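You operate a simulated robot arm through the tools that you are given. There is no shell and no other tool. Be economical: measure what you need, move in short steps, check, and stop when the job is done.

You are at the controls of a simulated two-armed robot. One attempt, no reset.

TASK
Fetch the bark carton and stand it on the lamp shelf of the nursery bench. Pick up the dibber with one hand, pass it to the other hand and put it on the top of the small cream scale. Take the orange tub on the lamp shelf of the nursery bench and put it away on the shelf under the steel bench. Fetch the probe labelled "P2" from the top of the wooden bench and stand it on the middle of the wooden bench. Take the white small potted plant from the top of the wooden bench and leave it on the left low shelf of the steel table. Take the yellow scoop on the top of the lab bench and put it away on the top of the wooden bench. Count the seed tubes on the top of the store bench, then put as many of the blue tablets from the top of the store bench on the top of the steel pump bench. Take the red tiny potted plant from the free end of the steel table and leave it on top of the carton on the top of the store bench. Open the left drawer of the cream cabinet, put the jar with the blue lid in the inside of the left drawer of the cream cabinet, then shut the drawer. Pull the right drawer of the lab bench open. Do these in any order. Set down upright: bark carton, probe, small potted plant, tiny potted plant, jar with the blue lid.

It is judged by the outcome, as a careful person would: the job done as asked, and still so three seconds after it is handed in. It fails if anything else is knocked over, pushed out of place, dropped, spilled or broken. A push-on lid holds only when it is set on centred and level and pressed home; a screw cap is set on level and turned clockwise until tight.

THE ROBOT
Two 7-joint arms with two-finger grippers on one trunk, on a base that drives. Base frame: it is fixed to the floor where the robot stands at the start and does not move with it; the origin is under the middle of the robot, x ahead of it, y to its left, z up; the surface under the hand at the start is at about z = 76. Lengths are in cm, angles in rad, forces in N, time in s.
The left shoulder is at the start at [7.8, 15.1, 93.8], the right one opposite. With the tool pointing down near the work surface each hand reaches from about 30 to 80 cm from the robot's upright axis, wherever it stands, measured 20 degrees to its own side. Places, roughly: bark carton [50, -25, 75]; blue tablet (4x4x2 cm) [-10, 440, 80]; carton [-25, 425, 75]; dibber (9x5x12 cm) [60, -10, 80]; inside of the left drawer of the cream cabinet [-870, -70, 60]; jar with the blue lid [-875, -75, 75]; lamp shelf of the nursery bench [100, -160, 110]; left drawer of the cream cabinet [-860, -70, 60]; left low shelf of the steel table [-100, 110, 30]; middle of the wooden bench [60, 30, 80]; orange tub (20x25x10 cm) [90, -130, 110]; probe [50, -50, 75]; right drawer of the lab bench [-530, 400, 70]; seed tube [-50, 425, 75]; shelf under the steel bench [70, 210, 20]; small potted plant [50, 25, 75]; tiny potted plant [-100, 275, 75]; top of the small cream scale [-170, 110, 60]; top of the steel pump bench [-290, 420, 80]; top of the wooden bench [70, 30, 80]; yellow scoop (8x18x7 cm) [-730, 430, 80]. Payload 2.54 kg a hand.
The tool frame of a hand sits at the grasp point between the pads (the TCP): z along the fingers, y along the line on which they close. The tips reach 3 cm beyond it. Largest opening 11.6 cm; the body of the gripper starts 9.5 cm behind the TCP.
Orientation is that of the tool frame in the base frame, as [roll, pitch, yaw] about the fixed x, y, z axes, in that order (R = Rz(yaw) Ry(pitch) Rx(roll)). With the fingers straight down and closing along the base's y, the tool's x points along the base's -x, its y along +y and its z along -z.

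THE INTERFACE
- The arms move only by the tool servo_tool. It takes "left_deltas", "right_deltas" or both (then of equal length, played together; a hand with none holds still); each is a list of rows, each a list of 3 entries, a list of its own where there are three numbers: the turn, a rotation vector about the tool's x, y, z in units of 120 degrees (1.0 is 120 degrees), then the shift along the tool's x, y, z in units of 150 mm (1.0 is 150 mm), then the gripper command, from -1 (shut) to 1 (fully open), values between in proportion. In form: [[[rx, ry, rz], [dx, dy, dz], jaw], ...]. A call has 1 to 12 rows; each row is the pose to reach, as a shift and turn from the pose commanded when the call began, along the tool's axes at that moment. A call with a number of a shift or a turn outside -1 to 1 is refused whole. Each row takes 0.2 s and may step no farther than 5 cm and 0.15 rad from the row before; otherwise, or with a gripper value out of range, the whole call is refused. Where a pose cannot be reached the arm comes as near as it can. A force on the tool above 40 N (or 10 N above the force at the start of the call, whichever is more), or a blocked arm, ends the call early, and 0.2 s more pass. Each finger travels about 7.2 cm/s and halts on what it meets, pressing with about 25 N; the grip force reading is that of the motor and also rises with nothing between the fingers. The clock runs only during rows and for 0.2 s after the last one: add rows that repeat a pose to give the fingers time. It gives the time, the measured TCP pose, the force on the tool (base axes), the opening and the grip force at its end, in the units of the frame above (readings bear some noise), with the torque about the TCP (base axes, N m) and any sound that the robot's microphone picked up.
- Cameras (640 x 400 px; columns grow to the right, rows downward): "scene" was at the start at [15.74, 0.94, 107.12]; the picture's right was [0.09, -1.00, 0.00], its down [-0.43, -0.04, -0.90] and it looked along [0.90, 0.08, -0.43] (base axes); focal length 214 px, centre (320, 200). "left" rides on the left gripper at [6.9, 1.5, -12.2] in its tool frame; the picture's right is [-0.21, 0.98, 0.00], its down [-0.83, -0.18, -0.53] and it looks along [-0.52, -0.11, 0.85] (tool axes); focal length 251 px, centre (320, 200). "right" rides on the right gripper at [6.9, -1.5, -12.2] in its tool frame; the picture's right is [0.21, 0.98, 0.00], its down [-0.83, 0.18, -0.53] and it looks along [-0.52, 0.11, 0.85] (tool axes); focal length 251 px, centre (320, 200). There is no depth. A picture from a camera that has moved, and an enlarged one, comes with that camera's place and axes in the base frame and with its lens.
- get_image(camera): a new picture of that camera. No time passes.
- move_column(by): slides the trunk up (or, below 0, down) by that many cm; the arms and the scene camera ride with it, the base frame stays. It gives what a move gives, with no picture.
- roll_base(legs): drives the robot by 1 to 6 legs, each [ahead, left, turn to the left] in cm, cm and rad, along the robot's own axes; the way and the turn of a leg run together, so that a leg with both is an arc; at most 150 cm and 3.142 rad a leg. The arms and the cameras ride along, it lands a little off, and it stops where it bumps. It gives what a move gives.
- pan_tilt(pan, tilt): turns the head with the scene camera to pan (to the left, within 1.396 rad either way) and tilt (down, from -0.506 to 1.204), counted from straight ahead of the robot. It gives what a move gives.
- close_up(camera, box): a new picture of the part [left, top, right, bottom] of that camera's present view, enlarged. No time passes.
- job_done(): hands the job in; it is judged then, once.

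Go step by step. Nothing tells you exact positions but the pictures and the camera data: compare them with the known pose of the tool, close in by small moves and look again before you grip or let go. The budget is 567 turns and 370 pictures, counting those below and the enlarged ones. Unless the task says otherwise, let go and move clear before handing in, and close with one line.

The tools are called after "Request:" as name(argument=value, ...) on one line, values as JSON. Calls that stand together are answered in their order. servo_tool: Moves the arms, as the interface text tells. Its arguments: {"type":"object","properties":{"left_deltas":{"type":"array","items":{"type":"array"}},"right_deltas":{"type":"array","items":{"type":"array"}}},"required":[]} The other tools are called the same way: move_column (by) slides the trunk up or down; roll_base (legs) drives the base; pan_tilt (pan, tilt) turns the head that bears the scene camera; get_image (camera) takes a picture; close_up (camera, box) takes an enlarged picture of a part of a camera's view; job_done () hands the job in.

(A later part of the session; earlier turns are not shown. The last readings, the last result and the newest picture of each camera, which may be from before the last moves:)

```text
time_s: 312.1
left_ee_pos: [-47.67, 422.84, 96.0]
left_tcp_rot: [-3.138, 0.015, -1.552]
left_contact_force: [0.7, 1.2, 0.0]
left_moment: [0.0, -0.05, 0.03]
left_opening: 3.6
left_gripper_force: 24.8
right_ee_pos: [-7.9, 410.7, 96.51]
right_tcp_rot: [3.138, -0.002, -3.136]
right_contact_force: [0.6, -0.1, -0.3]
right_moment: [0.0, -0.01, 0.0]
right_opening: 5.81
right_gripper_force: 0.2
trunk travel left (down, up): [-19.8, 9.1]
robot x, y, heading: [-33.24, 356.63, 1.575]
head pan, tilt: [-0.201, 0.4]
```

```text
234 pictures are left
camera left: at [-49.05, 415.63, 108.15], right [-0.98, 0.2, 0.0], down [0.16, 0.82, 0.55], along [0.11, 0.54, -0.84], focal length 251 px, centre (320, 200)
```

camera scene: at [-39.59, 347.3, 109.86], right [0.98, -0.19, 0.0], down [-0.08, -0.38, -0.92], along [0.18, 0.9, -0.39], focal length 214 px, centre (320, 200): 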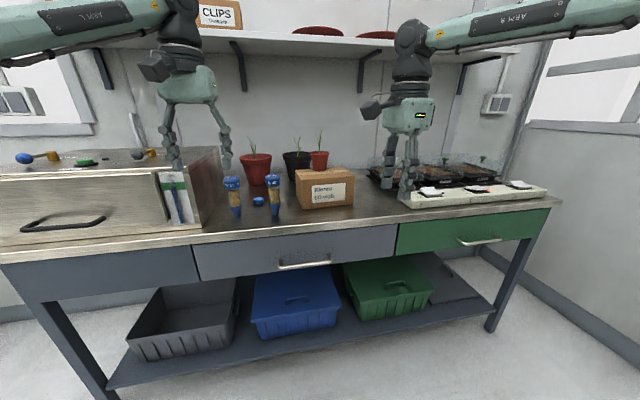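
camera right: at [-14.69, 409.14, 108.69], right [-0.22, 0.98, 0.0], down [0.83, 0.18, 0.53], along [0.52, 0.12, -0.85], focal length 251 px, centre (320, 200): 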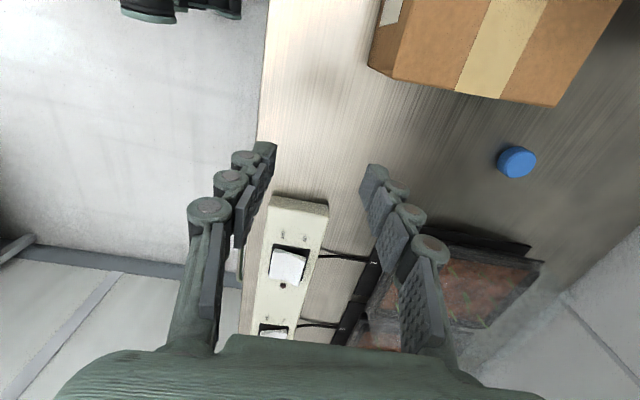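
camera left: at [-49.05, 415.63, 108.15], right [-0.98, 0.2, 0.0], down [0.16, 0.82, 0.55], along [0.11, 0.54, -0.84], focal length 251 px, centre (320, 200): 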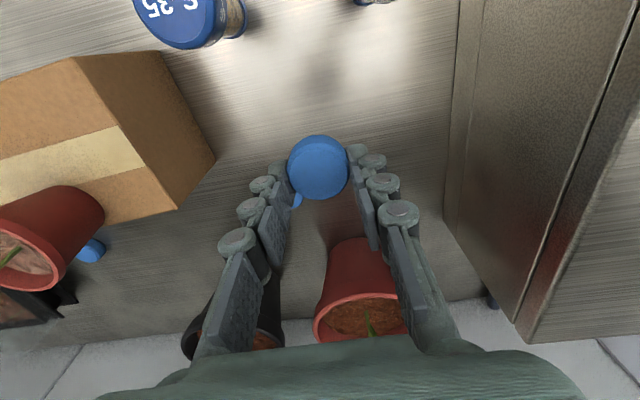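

Request:
servo_tool(left_deltas=[[[0, 0, 0], [0.3, 0, 0], -1], [[0, 0, 0], [0.6, 0, -0.1], -1], [[0, 0, 0], [0.9, 0, -0.2], -1], [[0, 0, 0], [0.95, 0, -0.2], -1]])

Request:
roll_base(legs=[[11, 0, 0]])

Request:
servo_tool(right_deltas=[[[0, 0, 0], [0, 0.2, 0.1], 0.12], [[0, 0, 0], [0, 0.4, 0.15], 0.12], [[0, 0, 0], [0, 0.6, 0.2], 0.12], [[0, 0, 0], [0, 0.8, 0.3], 0.12], [[0, 0, 0], [0, 0.93, 0.4], 0.12], [[0, 0, 0], [0, 0.93, 0.4], 0.12]])

Request:
get_image(camera="right")

Request:
get_image(camera="scene")

```text
time_s: 313.1
left_ee_pos: [-47.38, 408.73, 98.67]
left_tcp_rot: [-3.137, 0.015, -1.551]
left_contact_force: [0.9, 0.6, -1.0]
left_moment: [-0.03, -0.02, 0.0]
left_opening: 3.59
left_gripper_force: 25.3
right_ee_pos: [-7.81, 410.72, 96.5]
right_tcp_rot: [3.137, -0.002, -3.137]
right_contact_force: [-0.1, -0.3, -0.9]
right_moment: [0.0, 0.03, 0.02]
right_opening: 5.8
right_gripper_force: 0.0
trunk travel left (down, up): [-19.8, 9.1]
robot x, y, heading: [-33.27, 356.92, 1.573]
head pan, tilt: [-0.201, 0.4]
```

```text
time_s: 314.3
left_ee_pos: [-47.16, 419.85, 98.68]
left_tcp_rot: [-3.138, 0.015, -1.551]
left_contact_force: [-0.4, -0.4, -0.9]
left_moment: [0.01, -0.01, -0.03]
left_opening: 3.6
left_gripper_force: 24.9
right_ee_pos: [-7.85, 422.08, 96.47]
right_tcp_rot: [3.138, 0.0, -3.137]
right_contact_force: [0.0, -0.9, 0.2]
right_moment: [-0.02, 0.0, -0.05]
right_opening: 5.81
right_gripper_force: 0.0
trunk travel left (down, up): [-19.8, 9.1]
robot x, y, heading: [-33.56, 368.03, 1.573]
head pan, tilt: [-0.201, 0.4]
```

```text
time_s: 315.7
left_ee_pos: [-47.3, 419.88, 98.77]
left_tcp_rot: [-3.139, 0.016, -1.552]
left_contact_force: [0.3, -0.3, -0.2]
left_moment: [0.01, -0.01, 0.03]
left_opening: 3.55
left_gripper_force: 24.7
right_ee_pos: [-7.48, 434.79, 90.34]
right_tcp_rot: [3.133, -0.001, -3.137]
right_contact_force: [0.6, 0.7, 0.2]
right_moment: [-0.01, 0.01, -0.04]
right_opening: 6.51
right_gripper_force: 0.0
right hand out of reach, approached as far as the arm can: row 5, 6
trunk travel left (down, up): [-19.8, 9.1]
robot x, y, heading: [-32.78, 368.06, 1.574]
head pan, tilt: [-0.201, 0.4]
```

```text
233 pictures are left
camera right: at [-14.3, 433.15, 102.52], right [-0.22, 0.98, 0.01], down [0.83, 0.18, 0.53], along [0.52, 0.12, -0.85], focal length 251 px, centre (320, 200)
```

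right: 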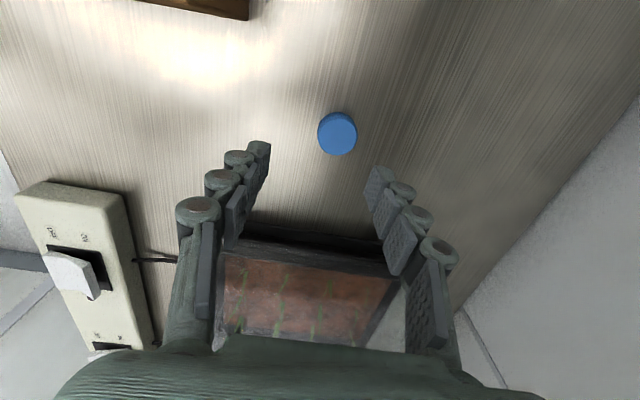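

```text
232 pictures are left
camera scene: at [-31.54, 383.99, 109.86], right [0.98, -0.2, 0.0], down [-0.08, -0.38, -0.92], along [0.18, 0.9, -0.39], focal length 214 px, centre (320, 200)
```

scene: 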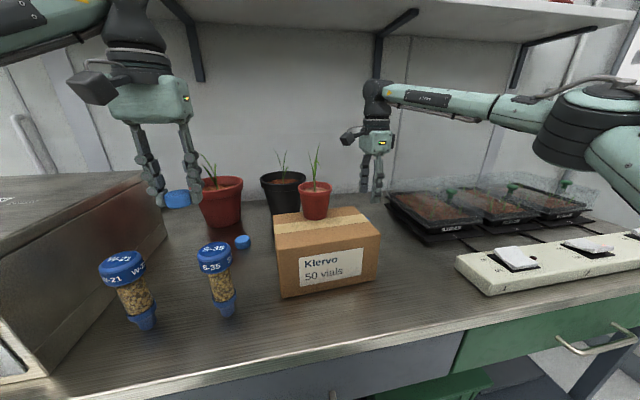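

Request:
servo_tool(right_deltas=[[[0, 0, 0], [0.02, 0, 0.2], 0.12], [[0, 0, 0], [0.02, 0.05, 0.4], 0.12], [[0, 0, 0], [0.02, 0.1, 0.55], 0.12], [[0, 0, 0], [0.02, 0.1, 0.6], 0.12], [[0, 0, 0], [0.02, 0.1, 0.6], 0.12]])

Request:
get_image(camera="right")

```text
time_s: 316.9
left_ee_pos: [-47.3, 419.83, 98.69]
left_tcp_rot: [-3.138, 0.016, -1.553]
left_contact_force: [0.3, 0.5, -0.3]
left_moment: [-0.03, -0.02, -0.01]
left_opening: 3.56
left_gripper_force: 24.9
right_ee_pos: [-7.3, 435.29, 81.39]
right_tcp_rot: [3.134, -0.003, -3.136]
right_contact_force: [-0.4, 0.0, 0.7]
right_moment: [-0.01, -0.02, -0.04]
right_opening: 6.5
right_gripper_force: 0.0
right hand out of reach, approached as far as the arm can: row 3, 4, 5
trunk travel left (down, up): [-19.8, 9.1]
robot x, y, heading: [-33.21, 367.84, 1.571]
head pan, tilt: [-0.201, 0.4]
```

```text
231 pictures are left
camera right: at [-14.26, 433.68, 93.62], right [-0.22, 0.98, 0.01], down [0.83, 0.18, 0.53], along [0.52, 0.12, -0.85], focal length 251 px, centre (320, 200)
```

right: 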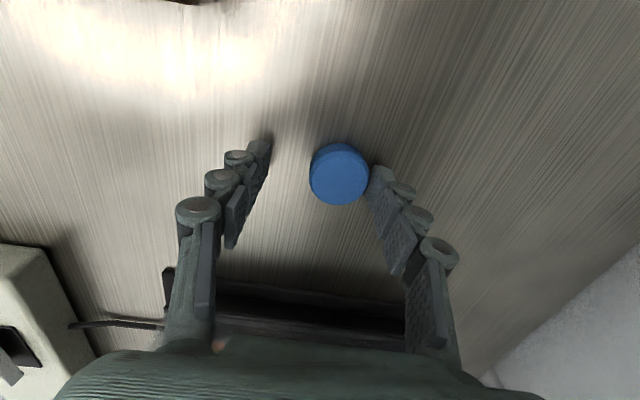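

Request:
servo_tool(right_deltas=[[[0, 0, 0], [0, 0, 0.015], 0], [[0, 0, 0], [0, 0, 0.015], -0.5], [[0, 0, 0], [0, 0, 0.015], -1], [[0, 0, 0], [0, 0, 0.015], -1], [[0, 0, 0], [0, 0, 0.015], -1], [[0, 0, 0], [0, 0, 0.015], -1]])

Request:
get_image(camera="right")

```text
time_s: 318.3
left_ee_pos: [-47.26, 419.8, 98.56]
left_tcp_rot: [-3.138, 0.016, -1.553]
left_contact_force: [0.6, 0.5, -0.7]
left_moment: [0.01, 0.03, -0.02]
left_opening: 3.57
left_gripper_force: 24.9
right_ee_pos: [-7.25, 435.35, 81.16]
right_tcp_rot: [3.136, -0.001, -3.138]
right_contact_force: [0.5, 0.3, -0.2]
right_moment: [0.0, -0.03, 0.01]
right_opening: 3.61
right_gripper_force: 24.7
trunk travel left (down, up): [-19.8, 9.1]
robot x, y, heading: [-33.12, 367.64, 1.578]
head pan, tilt: [-0.201, 0.4]
```

```text
230 pictures are left
camera right: at [-14.22, 433.67, 93.39], right [-0.22, 0.98, 0.01], down [0.83, 0.18, 0.53], along [0.52, 0.12, -0.85], focal length 251 px, centre (320, 200)
```

right: 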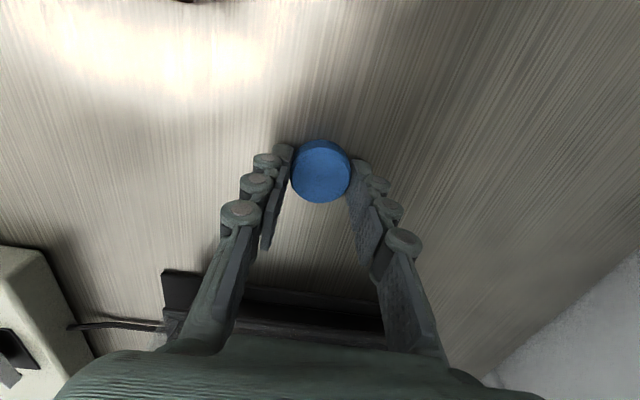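

Request:
move_column(by=7)

Request:
roll_base(legs=[[-45, 0, 0]])

Request:
get_image(camera="scene")

```text
time_s: 319.4
left_ee_pos: [-47.15, 419.79, 105.66]
left_tcp_rot: [-3.137, 0.015, -1.55]
left_contact_force: [-1.6, -0.8, -0.1]
left_moment: [0.01, 0.0, -0.04]
left_opening: 3.57
left_gripper_force: 24.8
right_ee_pos: [-7.28, 435.49, 88.13]
right_tcp_rot: [3.137, 0.0, -3.138]
right_contact_force: [0.9, -0.3, -0.5]
right_moment: [0.01, -0.02, 0.0]
right_opening: 3.61
right_gripper_force: 25.1
trunk travel left (down, up): [-26.8, 2.1]
robot x, y, heading: [-33.0, 367.82, 1.575]
head pan, tilt: [-0.201, 0.4]
```

```text
time_s: 322.1
left_ee_pos: [-47.12, 374.76, 105.66]
left_tcp_rot: [-3.139, 0.016, -1.552]
left_contact_force: [-0.7, -0.4, -0.1]
left_moment: [0.0, -0.02, 0.01]
left_opening: 3.57
left_gripper_force: 24.6
right_ee_pos: [-7.38, 390.52, 88.2]
right_tcp_rot: [3.136, -0.004, -3.136]
right_contact_force: [0.7, -0.8, -1.0]
right_moment: [0.03, -0.01, 0.01]
right_opening: 3.62
right_gripper_force: 24.9
trunk travel left (down, up): [-26.8, 2.1]
robot x, y, heading: [-32.86, 323.16, 1.575]
head pan, tilt: [-0.201, 0.4]
```

```text
229 pictures are left
camera scene: at [-31.4, 339.1, 116.87], right [0.98, -0.2, 0.0], down [-0.08, -0.38, -0.92], along [0.18, 0.9, -0.39], focal length 214 px, centre (320, 200)
```

scene: 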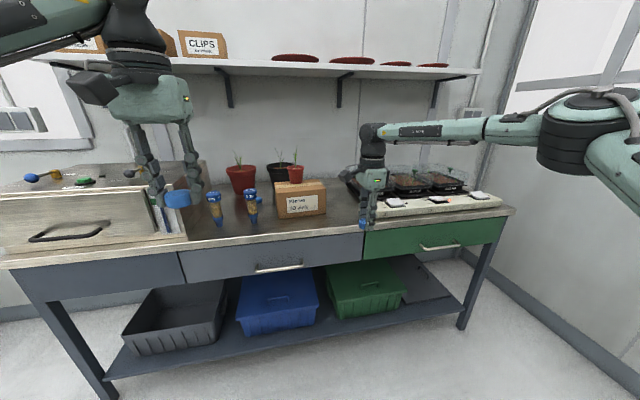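

Request:
servo_tool(right_deltas=[[[0, 0, 0], [0, -0.25, -0.15], -1], [[0, 0, 0], [0, -0.5, -0.3], -1], [[0, 0, 0], [0, -0.75, -0.4], -1], [[0, 0, 0], [0, -1.0, -0.4], -1]])

Request:
roll_base(legs=[[-10, 0, 0], [0, 110, 0]])

Request:
pan_tilt(pan=0.6, tilt=0.4)

Request:
get_image(camera="scene")

```text
time_s: 323.1
left_ee_pos: [-47.17, 374.91, 105.72]
left_tcp_rot: [-3.136, 0.015, -1.551]
left_contact_force: [0.8, -0.5, -0.8]
left_moment: [0.02, -0.02, -0.02]
left_opening: 3.58
left_gripper_force: 24.9
right_ee_pos: [-7.25, 375.52, 94.09]
right_tcp_rot: [3.136, -0.001, -3.137]
right_contact_force: [-0.5, -0.4, -0.6]
right_moment: [0.0, 0.0, -0.02]
right_opening: 3.62
right_gripper_force: 25.0
trunk travel left (down, up): [-26.8, 2.1]
robot x, y, heading: [-33.12, 323.36, 1.576]
head pan, tilt: [-0.201, 0.4]
```

```text
time_s: 335.0
left_ee_pos: [-159.66, 365.32, 105.69]
left_tcp_rot: [-3.138, 0.016, -1.56]
left_contact_force: [-0.2, -0.3, -1.0]
left_moment: [-0.01, -0.01, -0.02]
left_opening: 3.57
left_gripper_force: 24.6
right_ee_pos: [-119.74, 365.47, 93.97]
right_tcp_rot: [3.136, -0.002, 3.139]
right_contact_force: [0.3, -0.4, -0.8]
right_moment: [0.01, 0.0, 0.03]
right_opening: 3.63
right_gripper_force: 25.0
trunk travel left (down, up): [-26.8, 2.1]
robot x, y, heading: [-145.79, 313.34, 1.564]
head pan, tilt: [-0.201, 0.4]
```

```text
time_s: 336.1
left_ee_pos: [-159.46, 365.28, 105.64]
left_tcp_rot: [-3.137, 0.016, -1.562]
left_contact_force: [0.3, -0.4, -0.1]
left_moment: [-0.01, -0.04, -0.03]
left_opening: 3.56
left_gripper_force: 25.0
right_ee_pos: [-119.64, 365.41, 94.0]
right_tcp_rot: [3.136, -0.002, 3.138]
right_contact_force: [-0.1, -0.3, -0.7]
right_moment: [0.0, -0.04, 0.04]
right_opening: 3.6
right_gripper_force: 25.1
trunk travel left (down, up): [-26.8, 2.1]
robot x, y, heading: [-145.75, 313.53, 1.561]
head pan, tilt: [0.6, 0.4]
```

```text
228 pictures are left
camera scene: at [-151.26, 327.93, 116.86], right [0.83, 0.56, 0.0], down [0.22, -0.32, -0.92], along [-0.52, 0.76, -0.39], focal length 214 px, centre (320, 200)
```

scene: 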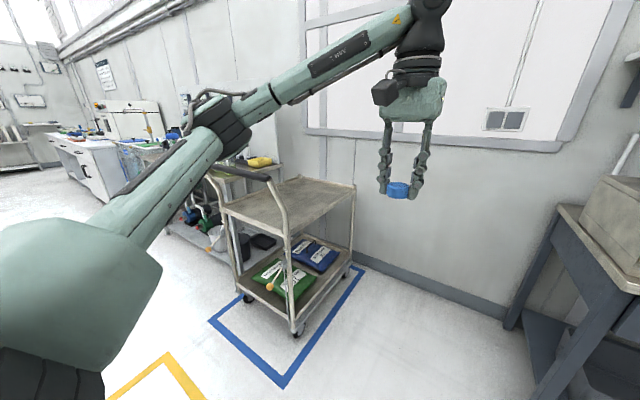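

Request:
roll_base(legs=[[0, 120, 0.01]])

Request:
pan_tilt(pan=0.2, tilt=0.4)

Request:
get_image(camera="scene")

```text
time_s: 347.9
left_ee_pos: [-278.91, 366.68, 105.65]
left_tcp_rot: [-3.139, 0.015, -1.568]
left_contact_force: [-0.2, 0.2, -0.9]
left_moment: [0.0, 0.0, 0.03]
left_opening: 3.56
left_gripper_force: 25.3
right_ee_pos: [-238.99, 366.38, 94.06]
right_tcp_rot: [3.136, -0.001, 3.128]
right_contact_force: [0.2, -0.2, -0.3]
right_moment: [0.02, -0.02, 0.02]
right_opening: 3.56
right_gripper_force: 24.7
trunk travel left (down, up): [-26.8, 2.1]
robot x, y, heading: [-265.61, 314.51, 1.552]
head pan, tilt: [0.6, 0.4]
```

```text
time_s: 348.7
left_ee_pos: [-278.76, 366.7, 105.64]
left_tcp_rot: [-3.14, 0.017, -1.569]
left_contact_force: [0.2, 0.7, -0.8]
left_moment: [0.02, -0.02, -0.01]
left_opening: 3.57
left_gripper_force: 24.7
right_ee_pos: [-238.85, 366.49, 93.87]
right_tcp_rot: [3.135, -0.001, 3.127]
right_contact_force: [0.2, -0.3, 0.1]
right_moment: [-0.03, -0.02, 0.0]
right_opening: 3.57
right_gripper_force: 25.9
trunk travel left (down, up): [-26.8, 2.1]
robot x, y, heading: [-266.32, 314.65, 1.56]
head pan, tilt: [0.201, 0.4]
```

```text
227 pictures are left
camera scene: at [-267.49, 330.53, 116.86], right [0.98, 0.19, 0.0], down [0.07, -0.38, -0.92], along [-0.17, 0.91, -0.39], focal length 214 px, centre (320, 200)
```

scene: 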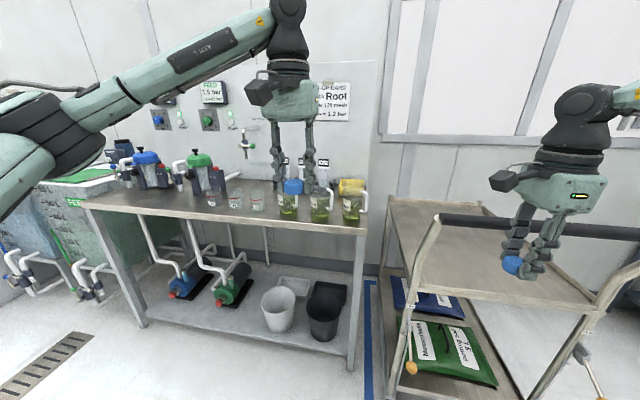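

Request:
close_up(camera="scene", box=[80, 140, 390, 250])

```text
2.06 times, centred on (235, 195) of scene
camera zoom: at [-267.49, 330.53, 116.86], right [0.98, 0.19, 0.0], down [0.07, -0.38, -0.92], along [-0.17, 0.91, -0.39], focal length 443 px, centre (496, 210)
```

zoom: 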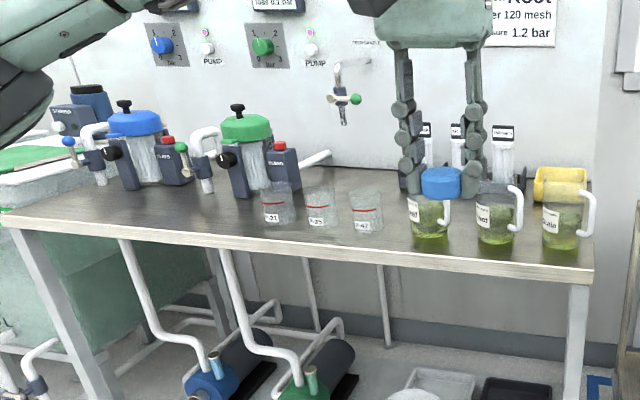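

Bench with pumps and cups; its front-left strip (x≈-370…-345, y≈408) is free. I slide left in front of it.

Request:
roll_base(legs=[[0, 86, 0.01]])

Request:
pan_tilt(pan=0, tilt=0.45)

Request:
get_image(camera="scene")

```text
time_s: 357.5
left_ee_pos: [-365.77, 367.84, 105.7]
left_tcp_rot: [-3.138, 0.014, -1.569]
left_contact_force: [-0.4, 0.2, -1.1]
left_moment: [-0.01, -0.02, 0.01]
left_opening: 3.54
left_gripper_force: 25.2
right_ee_pos: [-325.91, 367.75, 94.04]
right_tcp_rot: [3.137, -0.002, 3.128]
right_contact_force: [0.8, 0.6, -0.8]
right_moment: [0.0, 0.01, -0.02]
right_opening: 3.57
right_gripper_force: 24.6
trunk travel left (down, up): [-26.8, 2.1]
robot x, y, heading: [-352.4, 315.49, 1.558]
head pan, tilt: [0.201, 0.4]
```

```text
time_s: 358.2
left_ee_pos: [-365.67, 367.85, 105.63]
left_tcp_rot: [-3.138, 0.017, -1.571]
left_contact_force: [0.0, -0.3, -0.6]
left_moment: [-0.03, 0.0, -0.06]
left_opening: 3.58
left_gripper_force: 24.9
right_ee_pos: [-325.97, 367.69, 93.93]
right_tcp_rot: [3.136, -0.002, 3.127]
right_contact_force: [-0.1, 0.8, -0.7]
right_moment: [0.01, -0.03, -0.01]
right_opening: 3.55
right_gripper_force: 25.1
trunk travel left (down, up): [-26.8, 2.1]
robot x, y, heading: [-352.75, 316.12, 1.555]
head pan, tilt: [0.0, 0.45]
```

```text
225 pictures are left
camera scene: at [-352.56, 331.87, 116.39], right [1.0, -0.01, 0.0], down [-0.01, -0.44, -0.9], along [0.01, 0.9, -0.44], focal length 214 px, centre (320, 200)
```

scene: 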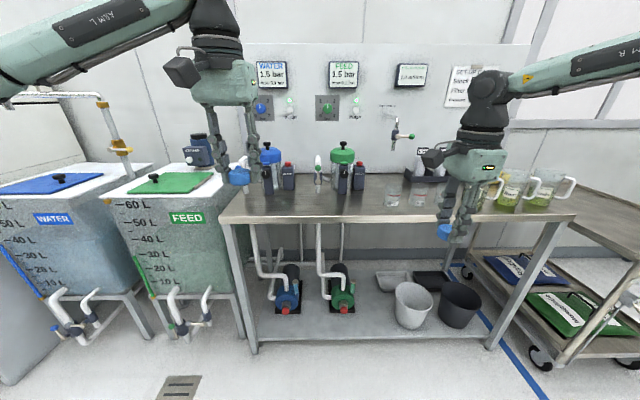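

Request:
roll_base(legs=[[40, 0, 0]])

Request:
get_image(camera="left")

Request:
get_image(camera="right")

```text
time_s: 360.7
left_ee_pos: [-365.6, 408.35, 105.81]
left_tcp_rot: [-3.138, 0.015, -1.566]
left_contact_force: [-0.3, -0.1, -0.7]
left_moment: [-0.01, 0.0, 0.0]
left_opening: 3.54
left_gripper_force: 24.6
right_ee_pos: [-325.68, 408.32, 93.93]
right_tcp_rot: [3.134, -0.002, 3.135]
right_contact_force: [0.0, 0.0, 0.1]
right_moment: [-0.01, 0.01, -0.01]
right_opening: 3.55
right_gripper_force: 25.4
trunk travel left (down, up): [-26.8, 2.1]
robot x, y, heading: [-352.28, 356.71, 1.563]
head pan, tilt: [0.0, 0.45]
```

```text
224 pictures are left
camera left: at [-367.04, 401.24, 117.8], right [-0.98, 0.21, 0.0], down [0.18, 0.82, 0.55], along [0.11, 0.53, -0.84], focal length 251 px, centre (320, 200)
```

left: 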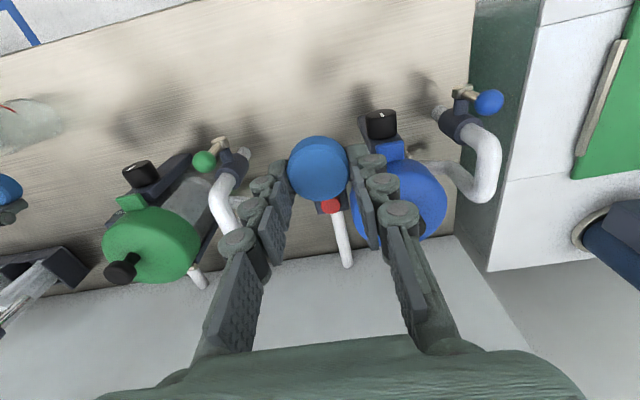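

```text
223 pictures are left
camera right: at [-332.46, 406.75, 106.21], right [-0.21, 0.98, 0.01], down [0.83, 0.17, 0.53], along [0.52, 0.11, -0.85], focal length 251 px, centre (320, 200)
```

right: 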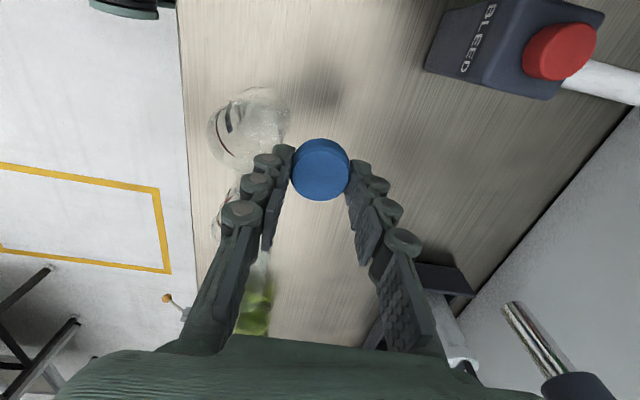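

Request:
servo_tool(left_deltas=[[[0, 0, 0], [0.15, -0.04, 0.15], -1], [[0, 0, 0], [0.27, -0.04, 0.4], -1], [[0, 0, 0], [0.27, -0.04, 0.7], -1], [[0, 0, 0], [0.27, -0.04, 0.95], -1], [[0, 0, 0], [0.27, -0.04, 1.0], -1]])

Request:
get_image(camera="left")

Request:
get_image(camera="scene")

```text
time_s: 361.9
left_ee_pos: [-364.78, 404.45, 90.71]
left_tcp_rot: [-3.139, 0.016, -1.564]
left_contact_force: [-0.3, 0.4, -0.6]
left_moment: [-0.01, 0.01, -0.01]
left_opening: 3.55
left_gripper_force: 24.9
right_ee_pos: [-325.61, 408.32, 94.0]
right_tcp_rot: [3.137, -0.002, 3.131]
right_contact_force: [0.3, -0.6, -1.9]
right_moment: [-0.04, -0.03, 0.02]
right_opening: 3.54
right_gripper_force: 24.7
trunk travel left (down, up): [-26.8, 2.1]
robot x, y, heading: [-351.63, 356.27, 1.561]
head pan, tilt: [0.0, 0.45]
```

```text
222 pictures are left
camera left: at [-366.31, 397.25, 102.81], right [-0.98, 0.21, 0.0], down [0.18, 0.82, 0.55], along [0.12, 0.54, -0.84], focal length 251 px, centre (320, 200)
```

left: 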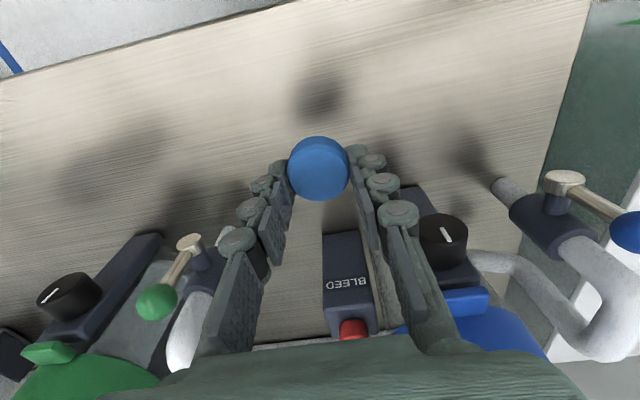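

```text
221 pictures are left
camera scene: at [-352.11, 372.42, 116.39], right [1.0, -0.01, 0.0], down [0.0, -0.44, -0.9], along [0.01, 0.9, -0.44], focal length 214 px, centre (320, 200)
```

scene: 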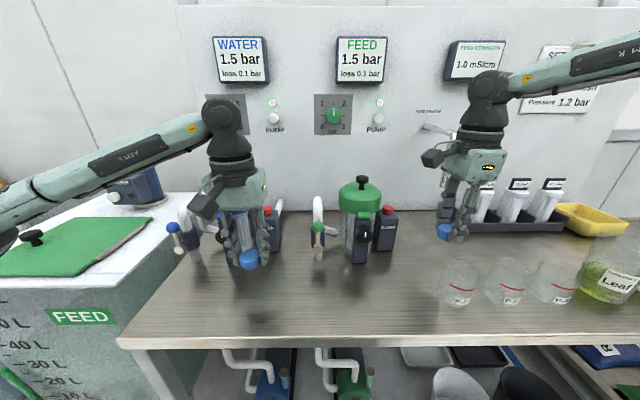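

Request:
servo_tool(left_deltas=[[[0, 0, 0], [0, 0, 0.2], -1], [[0, 0, 0], [0, 0, 0.4], -1], [[0, 0, 0], [0, 0, 0.55], -1], [[0, 0, 0], [0, 0, 0.62], -1], [[0, 0, 0], [0, 0, 0.66], -1], [[0, 0, 0], [0, 0, 0.68], -1]])

```text
time_s: 362.8
left_ee_pos: [-364.64, 404.64, 82.95]
left_tcp_rot: [-3.134, 0.029, -1.566]
left_contact_force: [-1.4, -8.5, 19.5]
left_moment: [-0.51, 0.44, 0.18]
left_opening: 3.59
left_gripper_force: 25.2
right_ee_pos: [-325.59, 408.24, 94.08]
right_tcp_rot: [3.135, -0.002, 3.133]
right_contact_force: [-0.1, 0.7, -1.0]
right_moment: [-0.08, 0.0, -0.01]
right_opening: 3.57
right_gripper_force: 24.7
trunk travel left (down, up): [-26.8, 2.1]
robot x, y, heading: [-351.99, 356.39, 1.564]
head pan, tilt: [0.0, 0.45]
stopped in row 4 (left hand): the force on the tool passed its limit at 46 N (the readings are from after the stop); the commanded pose is now the measured one
```

Request:
servo_tool(left_deltas=[[[0, 0, 0], [0, 0, -0.015], -1], [[0, 0, 0], [0, 0, -0.015], -0.2], [[0, 0, 0], [0, 0, -0.015], 0], [[0, 0, 0], [0, 0, -0.015], 0], [[0, 0, 0], [0, 0, -0.2], 0], [[0, 0, 0], [0, 0, -0.5], 0], [[0, 0, 0], [0, 0, -0.8], 0], [[0, 0, 0], [0, 0, -1.0], 0]])

Request:
get_image(camera="left")

```text
time_s: 364.6
left_ee_pos: [-364.93, 404.25, 97.86]
left_tcp_rot: [-3.136, 0.025, -1.566]
left_contact_force: [-0.5, -0.5, 0.2]
left_moment: [0.0, 0.04, 0.03]
left_opening: 5.8
left_gripper_force: 0.1
right_ee_pos: [-325.52, 408.21, 93.93]
right_tcp_rot: [3.137, -0.002, 3.134]
right_contact_force: [-0.1, 0.3, -0.5]
right_moment: [0.02, -0.02, -0.01]
right_opening: 3.53
right_gripper_force: 24.7
trunk travel left (down, up): [-26.8, 2.1]
robot x, y, heading: [-351.84, 356.16, 1.563]
head pan, tilt: [0.0, 0.45]
```

```text
220 pictures are left
camera left: at [-366.64, 397.01, 109.9], right [-0.98, 0.21, 0.0], down [0.17, 0.81, 0.56], along [0.12, 0.54, -0.83], focal length 251 px, centre (320, 200)
```

left: 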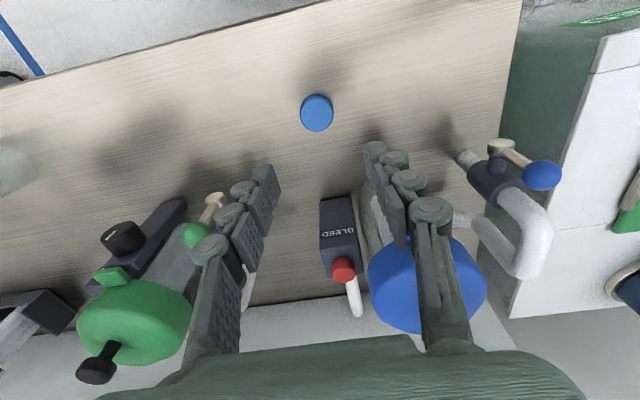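

Tablet one is down. I back off, turn the right hand so it closes sideways, and position for the second tablet.

Request:
roll_base(legs=[[-20, 0, 0], [0, 18.5, 0]])

Request:
servo_tool(right_deltas=[[[0, 0, -0.07], [0, 0, 0], -1], [[0, 0, -0.14], [0, 0, 0], -1], [[0, 0, -0.21], [0, 0, 0], -1], [[0, 0, -0.28], [0, 0, 0], -1], [[0, 0, -0.35], [0, 0, 0], -1], [[0, 0, -0.42], [0, 0, 0], -1], [[0, 0, -0.49], [0, 0, 0], -1], [[0, 0, -0.56], [0, 0, 0], -1], [[0, 0, -0.63], [0, 0, 0], -1], [[0, 0, -0.7], [0, 0, 0], -1], [[0, 0, -0.75], [0, 0, 0], -1]])

Request:
roll_base(legs=[[16, 0, 0]])

Request:
get_image(camera="right")

Request:
get_image(camera="scene")

```text
time_s: 368.2
left_ee_pos: [-383.95, 384.59, 97.97]
left_tcp_rot: [-3.137, 0.026, -1.565]
left_contact_force: [-0.4, -0.1, 0.7]
left_moment: [0.0, -0.01, 0.03]
left_opening: 5.79
left_gripper_force: 0.1
right_ee_pos: [-344.46, 388.71, 94.0]
right_tcp_rot: [3.136, -0.002, 3.133]
right_contact_force: [-1.3, -0.1, -0.4]
right_moment: [0.02, -0.02, 0.02]
right_opening: 3.56
right_gripper_force: 24.8
trunk travel left (down, up): [-26.8, 2.1]
robot x, y, heading: [-370.97, 336.93, 1.561]
head pan, tilt: [0.0, 0.45]
```

```text
time_s: 370.6
left_ee_pos: [-384.04, 384.59, 97.93]
left_tcp_rot: [-3.136, 0.026, -1.563]
left_contact_force: [0.2, 0.2, 0.1]
left_moment: [-0.01, -0.02, -0.02]
left_opening: 5.82
left_gripper_force: 0.1
right_ee_pos: [-344.53, 388.62, 93.89]
right_tcp_rot: [3.139, 0.005, -1.578]
right_contact_force: [0.1, -0.7, -0.5]
right_moment: [0.02, 0.04, -0.01]
right_opening: 3.54
right_gripper_force: 24.7
trunk travel left (down, up): [-26.8, 2.1]
robot x, y, heading: [-370.85, 336.68, 1.568]
head pan, tilt: [0.0, 0.45]
```

```text
time_s: 372.1
left_ee_pos: [-383.88, 400.97, 97.82]
left_tcp_rot: [-3.136, 0.024, -1.563]
left_contact_force: [0.3, 0.9, 0.4]
left_moment: [-0.03, -0.01, 0.0]
left_opening: 5.8
left_gripper_force: 0.2
right_ee_pos: [-344.4, 404.94, 93.88]
right_tcp_rot: [3.14, 0.004, -1.58]
right_contact_force: [-0.3, 0.8, 0.2]
right_moment: [-0.02, -0.01, -0.01]
right_opening: 3.53
right_gripper_force: 25.1
trunk travel left (down, up): [-26.8, 2.1]
robot x, y, heading: [-371.16, 353.36, 1.559]
head pan, tilt: [0.0, 0.45]
```

```text
219 pictures are left
camera right: at [-342.84, 398.0, 106.13], right [-0.98, -0.21, 0.0], down [-0.17, 0.82, 0.54], along [-0.11, 0.53, -0.84], focal length 251 px, centre (320, 200)
```

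right: 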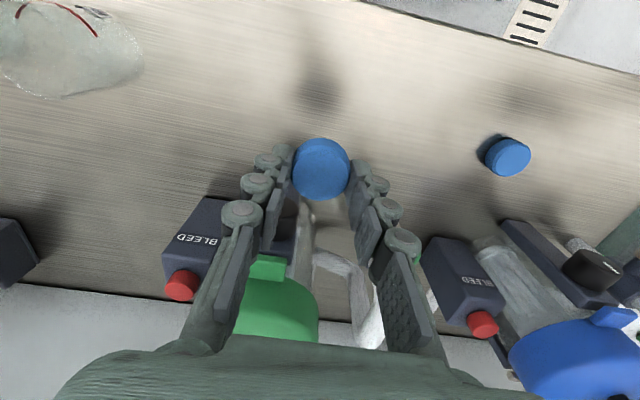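

```text
218 pictures are left
camera scene: at [-370.85, 369.15, 116.38], right [1.0, -0.01, 0.0], down [0.0, -0.44, -0.9], along [0.01, 0.9, -0.44], focal length 214 px, centre (320, 200)
```

scene: 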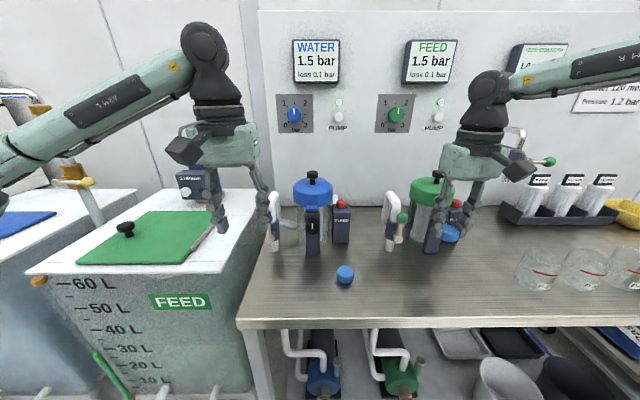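

Request:
servo_tool(right_deltas=[[[0, 0, 0], [0.1, 0, 0.2], -1], [[0, 0, 0], [0.1, 0, 0.45], -1], [[0, 0, 0], [0.1, 0, 0.6], -1], [[0, 0, 0], [0.1, 0, 0.68], -1], [[0, 0, 0], [0.1, 0, 0.71], -1], [[0, 0, 0], [0.1, 0, 0.725], -1]])

```text
time_s: 373.5
left_ee_pos: [-383.76, 400.8, 98.04]
left_tcp_rot: [-3.137, 0.028, -1.565]
left_contact_force: [-0.3, 0.1, 0.3]
left_moment: [-0.01, -0.01, -0.02]
left_opening: 5.78
left_gripper_force: 0.1
right_ee_pos: [-344.4, 403.5, 83.49]
right_tcp_rot: [3.139, 0.011, -1.577]
right_contact_force: [3.3, 0.0, 20.0]
right_moment: [-0.26, -0.14, 0.06]
right_opening: 3.55
right_gripper_force: 25.0
trunk travel left (down, up): [-26.8, 2.1]
robot x, y, heading: [-370.99, 353.26, 1.563]
head pan, tilt: [0.0, 0.45]
```

Request:
servo_tool(right_deltas=[[[0, 0, 0], [0, 0, -0.015], -1], [[0, 0, 0], [0, 0, -0.015], -0.2], [[0, 0, 0], [0, 0, -0.015], 0], [[0, 0, 0], [0, 0, -0.015], 0], [[0, 0, 0], [0, 0, -0.2], 0], [[0, 0, 0], [0, 0, -0.5], 0], [[0, 0, 0], [0, 0, -0.8], 0], [[0, 0, 0], [0, 0, -1.0], 0]])

Request:
roll_base(legs=[[-45, 0, 0]])

Request:
get_image(camera="scene")

```text
time_s: 375.3
left_ee_pos: [-383.75, 401.05, 97.86]
left_tcp_rot: [-3.138, 0.027, -1.563]
left_contact_force: [-0.4, -0.8, -0.5]
left_moment: [-0.01, 0.03, 0.04]
left_opening: 5.79
left_gripper_force: 0.1
right_ee_pos: [-344.42, 403.64, 98.18]
right_tcp_rot: [3.141, 0.006, -1.579]
right_contact_force: [0.3, -0.1, 0.3]
right_moment: [0.0, 0.01, -0.01]
right_opening: 5.79
right_gripper_force: 0.0
trunk travel left (down, up): [-26.8, 2.1]
robot x, y, heading: [-370.92, 353.16, 1.565]
head pan, tilt: [0.0, 0.45]
```

```text
time_s: 378.0
left_ee_pos: [-384.17, 356.92, 97.77]
left_tcp_rot: [-3.139, 0.026, -1.573]
left_contact_force: [0.3, -0.1, -0.2]
left_moment: [-0.01, 0.03, -0.01]
left_opening: 5.79
left_gripper_force: 0.0
right_ee_pos: [-344.58, 359.46, 98.16]
right_tcp_rot: [3.14, 0.005, -1.585]
right_contact_force: [0.4, -0.7, -0.4]
right_moment: [0.02, 0.02, 0.0]
right_opening: 5.8
right_gripper_force: 0.1
trunk travel left (down, up): [-26.8, 2.1]
robot x, y, heading: [-371.63, 308.87, 1.557]
head pan, tilt: [0.0, 0.45]
```

```text
217 pictures are left
camera scene: at [-371.31, 324.94, 116.4], right [1.0, -0.02, 0.0], down [-0.01, -0.43, -0.9], along [0.01, 0.9, -0.43], focal length 214 px, centre (320, 200)
```

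scene: 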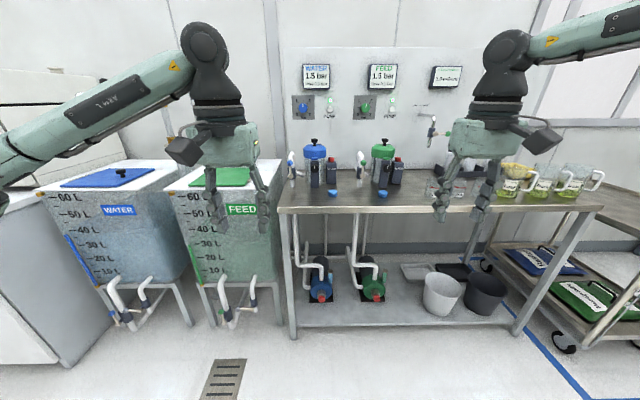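

Both tablets are on the pump bench. Next, the lab bench farther west; I look left first.

Request:
pan_tilt(pan=1.0, tilt=0.35)

Request:
get_image(camera="scene")

```text
time_s: 379.2
left_ee_pos: [-384.03, 356.89, 97.81]
left_tcp_rot: [-3.136, 0.027, -1.57]
left_contact_force: [0.3, -0.4, 0.2]
left_moment: [0.01, -0.02, 0.02]
left_opening: 5.79
left_gripper_force: 0.0
right_ee_pos: [-344.62, 359.45, 98.17]
right_tcp_rot: [3.139, 0.004, -1.586]
right_contact_force: [0.6, 0.3, -1.7]
right_moment: [-0.01, -0.01, 0.0]
right_opening: 5.77
right_gripper_force: 0.1
trunk travel left (down, up): [-26.8, 2.1]
robot x, y, heading: [-371.03, 308.95, 1.557]
head pan, tilt: [1.0, 0.351]
```

```text
216 pictures are left
camera scene: at [-379.2, 320.95, 117.31], right [0.55, 0.83, 0.0], down [0.29, -0.19, -0.94], along [-0.78, 0.52, -0.34], focal length 214 px, centre (320, 200)
```

scene: 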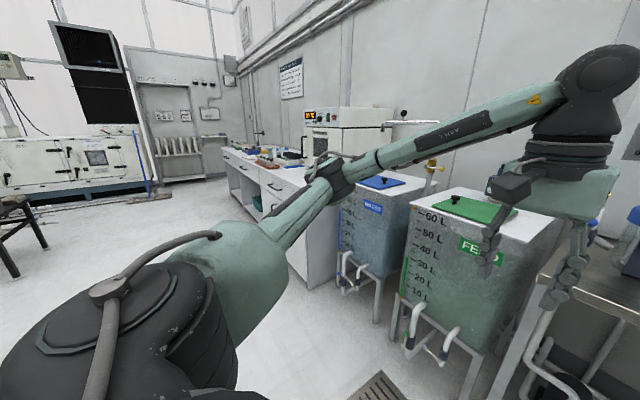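

Request:
roll_base(legs=[[0, 135, 0.01]])

Request:
pan_tilt(pan=0.15, tilt=0.45)

Request:
get_image(camera="scene")

```text
time_s: 392.1
left_ee_pos: [-514.76, 360.86, 97.83]
left_tcp_rot: [-3.136, 0.027, -1.594]
left_contact_force: [0.9, -0.5, 0.0]
left_moment: [0.03, 0.03, -0.02]
left_opening: 5.78
left_gripper_force: 0.0
right_ee_pos: [-475.21, 362.32, 98.16]
right_tcp_rot: [3.141, 0.004, -1.609]
right_contact_force: [0.2, -0.2, -0.4]
right_moment: [0.02, 0.0, -0.01]
right_opening: 5.78
right_gripper_force: 0.0
trunk travel left (down, up): [-26.8, 2.1]
robot x, y, heading: [-503.14, 312.36, 1.53]
head pan, tilt: [1.0, 0.351]
```

```text
time_s: 393.3
left_ee_pos: [-514.73, 360.87, 97.94]
left_tcp_rot: [-3.137, 0.025, -1.595]
left_contact_force: [0.9, -1.4, 0.5]
left_moment: [0.01, -0.01, 0.0]
left_opening: 5.84
left_gripper_force: 0.1
right_ee_pos: [-475.26, 362.47, 98.16]
right_tcp_rot: [3.14, 0.005, -1.609]
right_contact_force: [0.1, 0.9, 0.3]
right_moment: [0.0, 0.01, -0.03]
right_opening: 5.81
right_gripper_force: 0.1
trunk travel left (down, up): [-26.8, 2.1]
robot x, y, heading: [-503.14, 311.96, 1.531]
head pan, tilt: [0.15, 0.45]
```

```text
215 pictures are left
camera scene: at [-504.18, 328.57, 116.39], right [0.99, 0.11, 0.0], down [0.05, -0.43, -0.9], along [-0.1, 0.89, -0.44], focal length 214 px, centre (320, 200)
```

scene: 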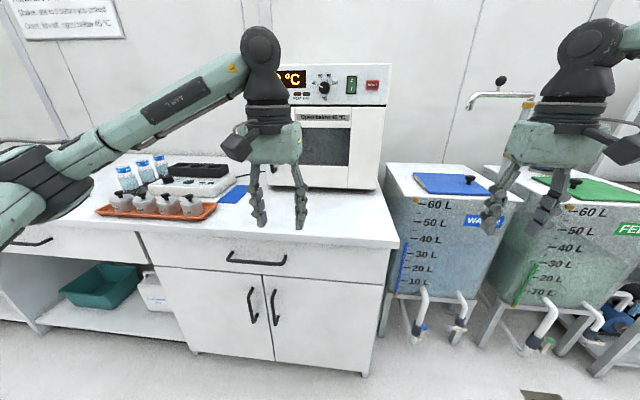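

Request:
roll_base(legs=[[-12, 16, 0.04]])

Request:
pan_tilt(pan=0.15, tilt=0.6)

Request:
close_up(camera="scene", box=[200, 130, 420, 270])

Request:
get_image(camera="scene")

```text
time_s: 395.5
left_ee_pos: [-532.85, 348.77, 97.9]
left_tcp_rot: [-3.136, 0.026, -1.557]
left_contact_force: [-0.2, 0.0, 0.0]
left_moment: [0.02, -0.03, 0.01]
left_opening: 5.82
left_gripper_force: 0.1
right_ee_pos: [-493.56, 351.98, 98.15]
right_tcp_rot: [3.14, 0.005, -1.571]
right_contact_force: [0.8, -0.3, -0.3]
right_moment: [0.01, 0.01, -0.03]
right_opening: 5.8
right_gripper_force: 0.1
trunk travel left (down, up): [-26.8, 2.1]
robot x, y, heading: [-519.74, 300.83, 1.573]
head pan, tilt: [0.15, 0.45]
```

```text
time_s: 396.2
left_ee_pos: [-532.94, 348.88, 97.8]
left_tcp_rot: [-3.134, 0.025, -1.555]
left_contact_force: [-0.1, 0.4, -0.1]
left_moment: [-0.03, 0.02, 0.03]
left_opening: 5.79
left_gripper_force: 0.1
right_ee_pos: [-493.5, 351.97, 98.22]
right_tcp_rot: [3.138, 0.006, -1.572]
right_contact_force: [0.0, -0.1, -0.2]
right_moment: [0.02, -0.01, 0.04]
right_opening: 5.79
right_gripper_force: 0.1
trunk travel left (down, up): [-26.8, 2.1]
robot x, y, heading: [-519.22, 301.04, 1.574]
head pan, tilt: [0.15, 0.6]
```

```text
2.86 times, centred on (310, 200) of scene
camera zoom: at [-521.02, 316.61, 115.04], right [0.99, 0.15, 0.0], down [0.08, -0.56, -0.83], along [-0.12, 0.82, -0.56], focal length 613 px, centre (349, 200)
```

zoom: 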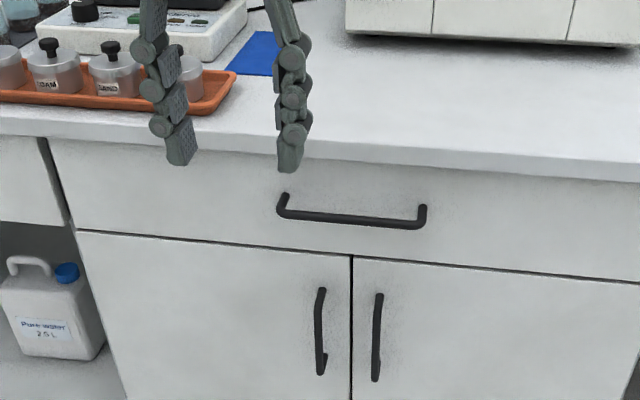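

```text
213 pictures are left
camera scene: at [-521.02, 316.61, 115.04], right [0.99, 0.15, 0.0], down [0.08, -0.56, -0.83], along [-0.12, 0.82, -0.56], focal length 214 px, centre (320, 200)
```

scene: 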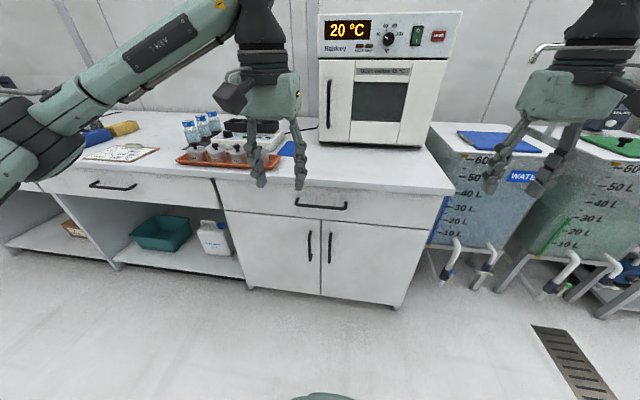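

Handle bar lies at (-529.6, 378.4, 69.7). I orient the left hand: fingers forward, then rolled so they close vertically.

Request:
servo_tool(left_deltas=[[[0, -0.07, 0], [0.1, 0, 0.1], 0], [[0, -0.14, 0], [0.2, 0, 0.2], 0], [[0, -0.21, 0], [0.3, 0, 0.3], 0], [[0, -0.28, 0], [0.4, 0, 0.4], 0], [[0, -0.35, 0], [0.5, 0, 0.5], 0], [[0, -0.42, 0], [0.5, 0, 0.6], 0], [[0, -0.49, 0], [0.5, 0, 0.7], 0], [[0, -0.56, 0], [0.5, 0, 0.8], 0], [[0, -0.63, 0], [0.5, 0, 0.9], 0], [[0, -0.7, 0], [0.5, 0, 1.0], 0], [[0, -0.765, 0], [0.5, 0, 1.0], 0]])

Request:
servo_tool(left_deltas=[[[0, 0, 0.07], [0, 0, 0], 0], [[0, 0, 0.14], [0, 0, 0], 0], [[0, 0, 0.21], [0, 0, 0], 0], [[0, 0, 0.28], [0, 0, 0], 0], [[0, 0, 0.35], [0, 0, 0], 0], [[0, 0, 0.42], [0, 0, 0], 0], [[0, 0, 0.49], [0, 0, 0], 0], [[0, 0, 0.56], [0, 0, 0], 0], [[0, 0, 0.63], [0, 0, 0], 0], [[0, 0, 0.7], [0, 0, 0], 0], [[0, 0, 0.75], [0, 0, 0], 0]])

Request:
get_image(camera="scene")

```text
time_s: 398.6
left_ee_pos: [-526.43, 352.86, 88.69]
left_tcp_rot: [-0.153, 1.535, 1.438]
left_contact_force: [-1.0, 0.3, 0.3]
left_moment: [0.03, -0.02, 0.0]
left_opening: 5.81
left_gripper_force: 0.1
left hand out of reach, approached as far as the arm can: row 4, 5, 6, 7, 8, 9, 10, 11
right_ee_pos: [-493.43, 351.89, 98.08]
right_tcp_rot: [3.139, 0.004, -1.572]
right_contact_force: [-0.5, 0.3, 0.1]
right_moment: [0.01, -0.03, 0.01]
right_opening: 5.81
right_gripper_force: 0.0
trunk travel left (down, up): [-26.8, 2.1]
robot x, y, heading: [-519.71, 300.74, 1.569]
head pan, tilt: [0.15, 0.6]
```

```text
time_s: 401.0
left_ee_pos: [-525.79, 353.34, 89.11]
left_tcp_rot: [1.516, 0.003, -3.127]
left_contact_force: [-0.4, -0.8, 0.3]
left_moment: [0.0, 0.01, -0.03]
left_opening: 5.81
left_gripper_force: 0.0
left hand out of reach, approached as far as the arm can: row 1, 2, 3, 4, 5, 6, 7, 8, 9, 10, 11
right_ee_pos: [-493.5, 351.87, 98.05]
right_tcp_rot: [-3.141, 0.005, -1.572]
right_contact_force: [-0.4, -0.3, 0.7]
right_moment: [0.0, 0.02, 0.03]
right_opening: 5.81
right_gripper_force: 0.1
trunk travel left (down, up): [-26.8, 2.1]
robot x, y, heading: [-519.63, 301.14, 1.567]
head pan, tilt: [0.15, 0.6]
```

```text
212 pictures are left
camera scene: at [-521.02, 316.61, 115.04], right [0.99, 0.15, 0.0], down [0.08, -0.56, -0.83], along [-0.12, 0.82, -0.56], focal length 214 px, centre (320, 200)
```

scene: 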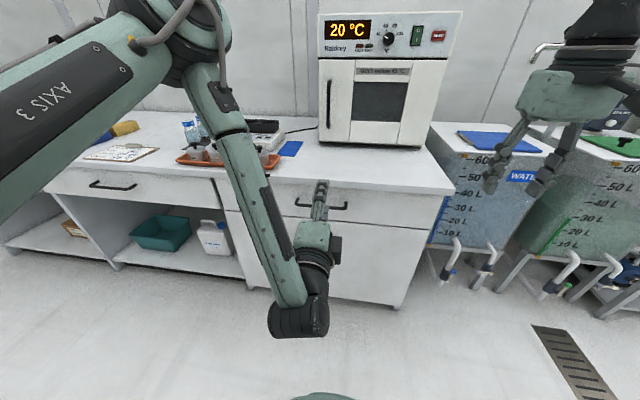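

Request:
move_column(by=-19.4)

Request:
roll_base(legs=[[16, 3.8, 0]])

Request:
get_image(camera="left")

Request:
get_image(camera="scene")

```text
time_s: 403.1
left_ee_pos: [-525.78, 353.36, 69.67]
left_tcp_rot: [1.517, 0.005, -3.126]
left_contact_force: [-0.2, -1.0, -0.2]
left_moment: [0.0, 0.02, 0.01]
left_opening: 5.8
left_gripper_force: 0.1
right_ee_pos: [-493.56, 351.86, 78.75]
right_tcp_rot: [3.139, 0.005, -1.57]
right_contact_force: [0.5, -1.0, 0.3]
right_moment: [-0.01, -0.01, 0.02]
right_opening: 5.81
right_gripper_force: 0.0
trunk travel left (down, up): [-7.4, 21.5]
robot x, y, heading: [-519.1, 300.83, 1.572]
head pan, tilt: [0.15, 0.6]
```

```text
time_s: 404.5
left_ee_pos: [-529.58, 369.28, 69.67]
left_tcp_rot: [1.516, 0.006, -3.126]
left_contact_force: [0.3, -0.1, -0.4]
left_moment: [-0.03, -0.01, 0.04]
left_opening: 5.79
left_gripper_force: 0.2
right_ee_pos: [-497.34, 367.74, 78.74]
right_tcp_rot: [3.14, 0.005, -1.57]
right_contact_force: [-1.1, -0.5, 0.1]
right_moment: [0.03, 0.0, -0.01]
right_opening: 5.78
right_gripper_force: 0.0
trunk travel left (down, up): [-7.4, 21.5]
robot x, y, heading: [-523.42, 317.04, 1.574]
head pan, tilt: [0.15, 0.6]
```

```text
211 pictures are left
camera left: at [-536.4, 356.81, 70.52], right [0.21, -0.05, 0.98], down [0.84, -0.51, -0.21], along [0.51, 0.86, -0.07], focal length 251 px, centre (320, 200)
```

left: 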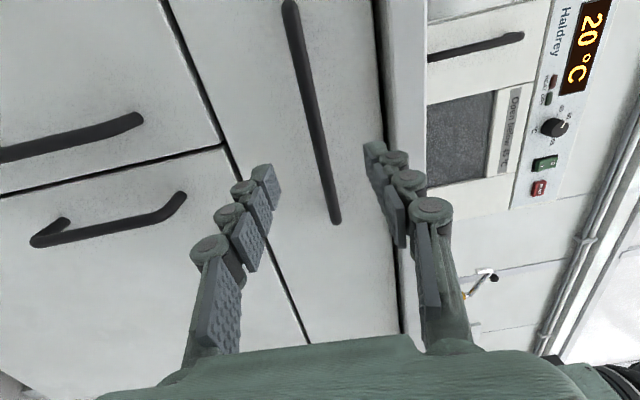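

```text
210 pictures are left
camera scene: at [-524.81, 332.5, 95.64], right [0.99, 0.15, 0.0], down [0.08, -0.56, -0.83], along [-0.12, 0.82, -0.56], focal length 214 px, centre (320, 200)
```

scene: 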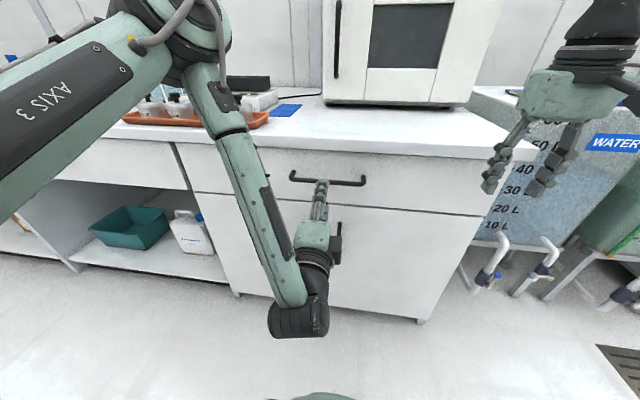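

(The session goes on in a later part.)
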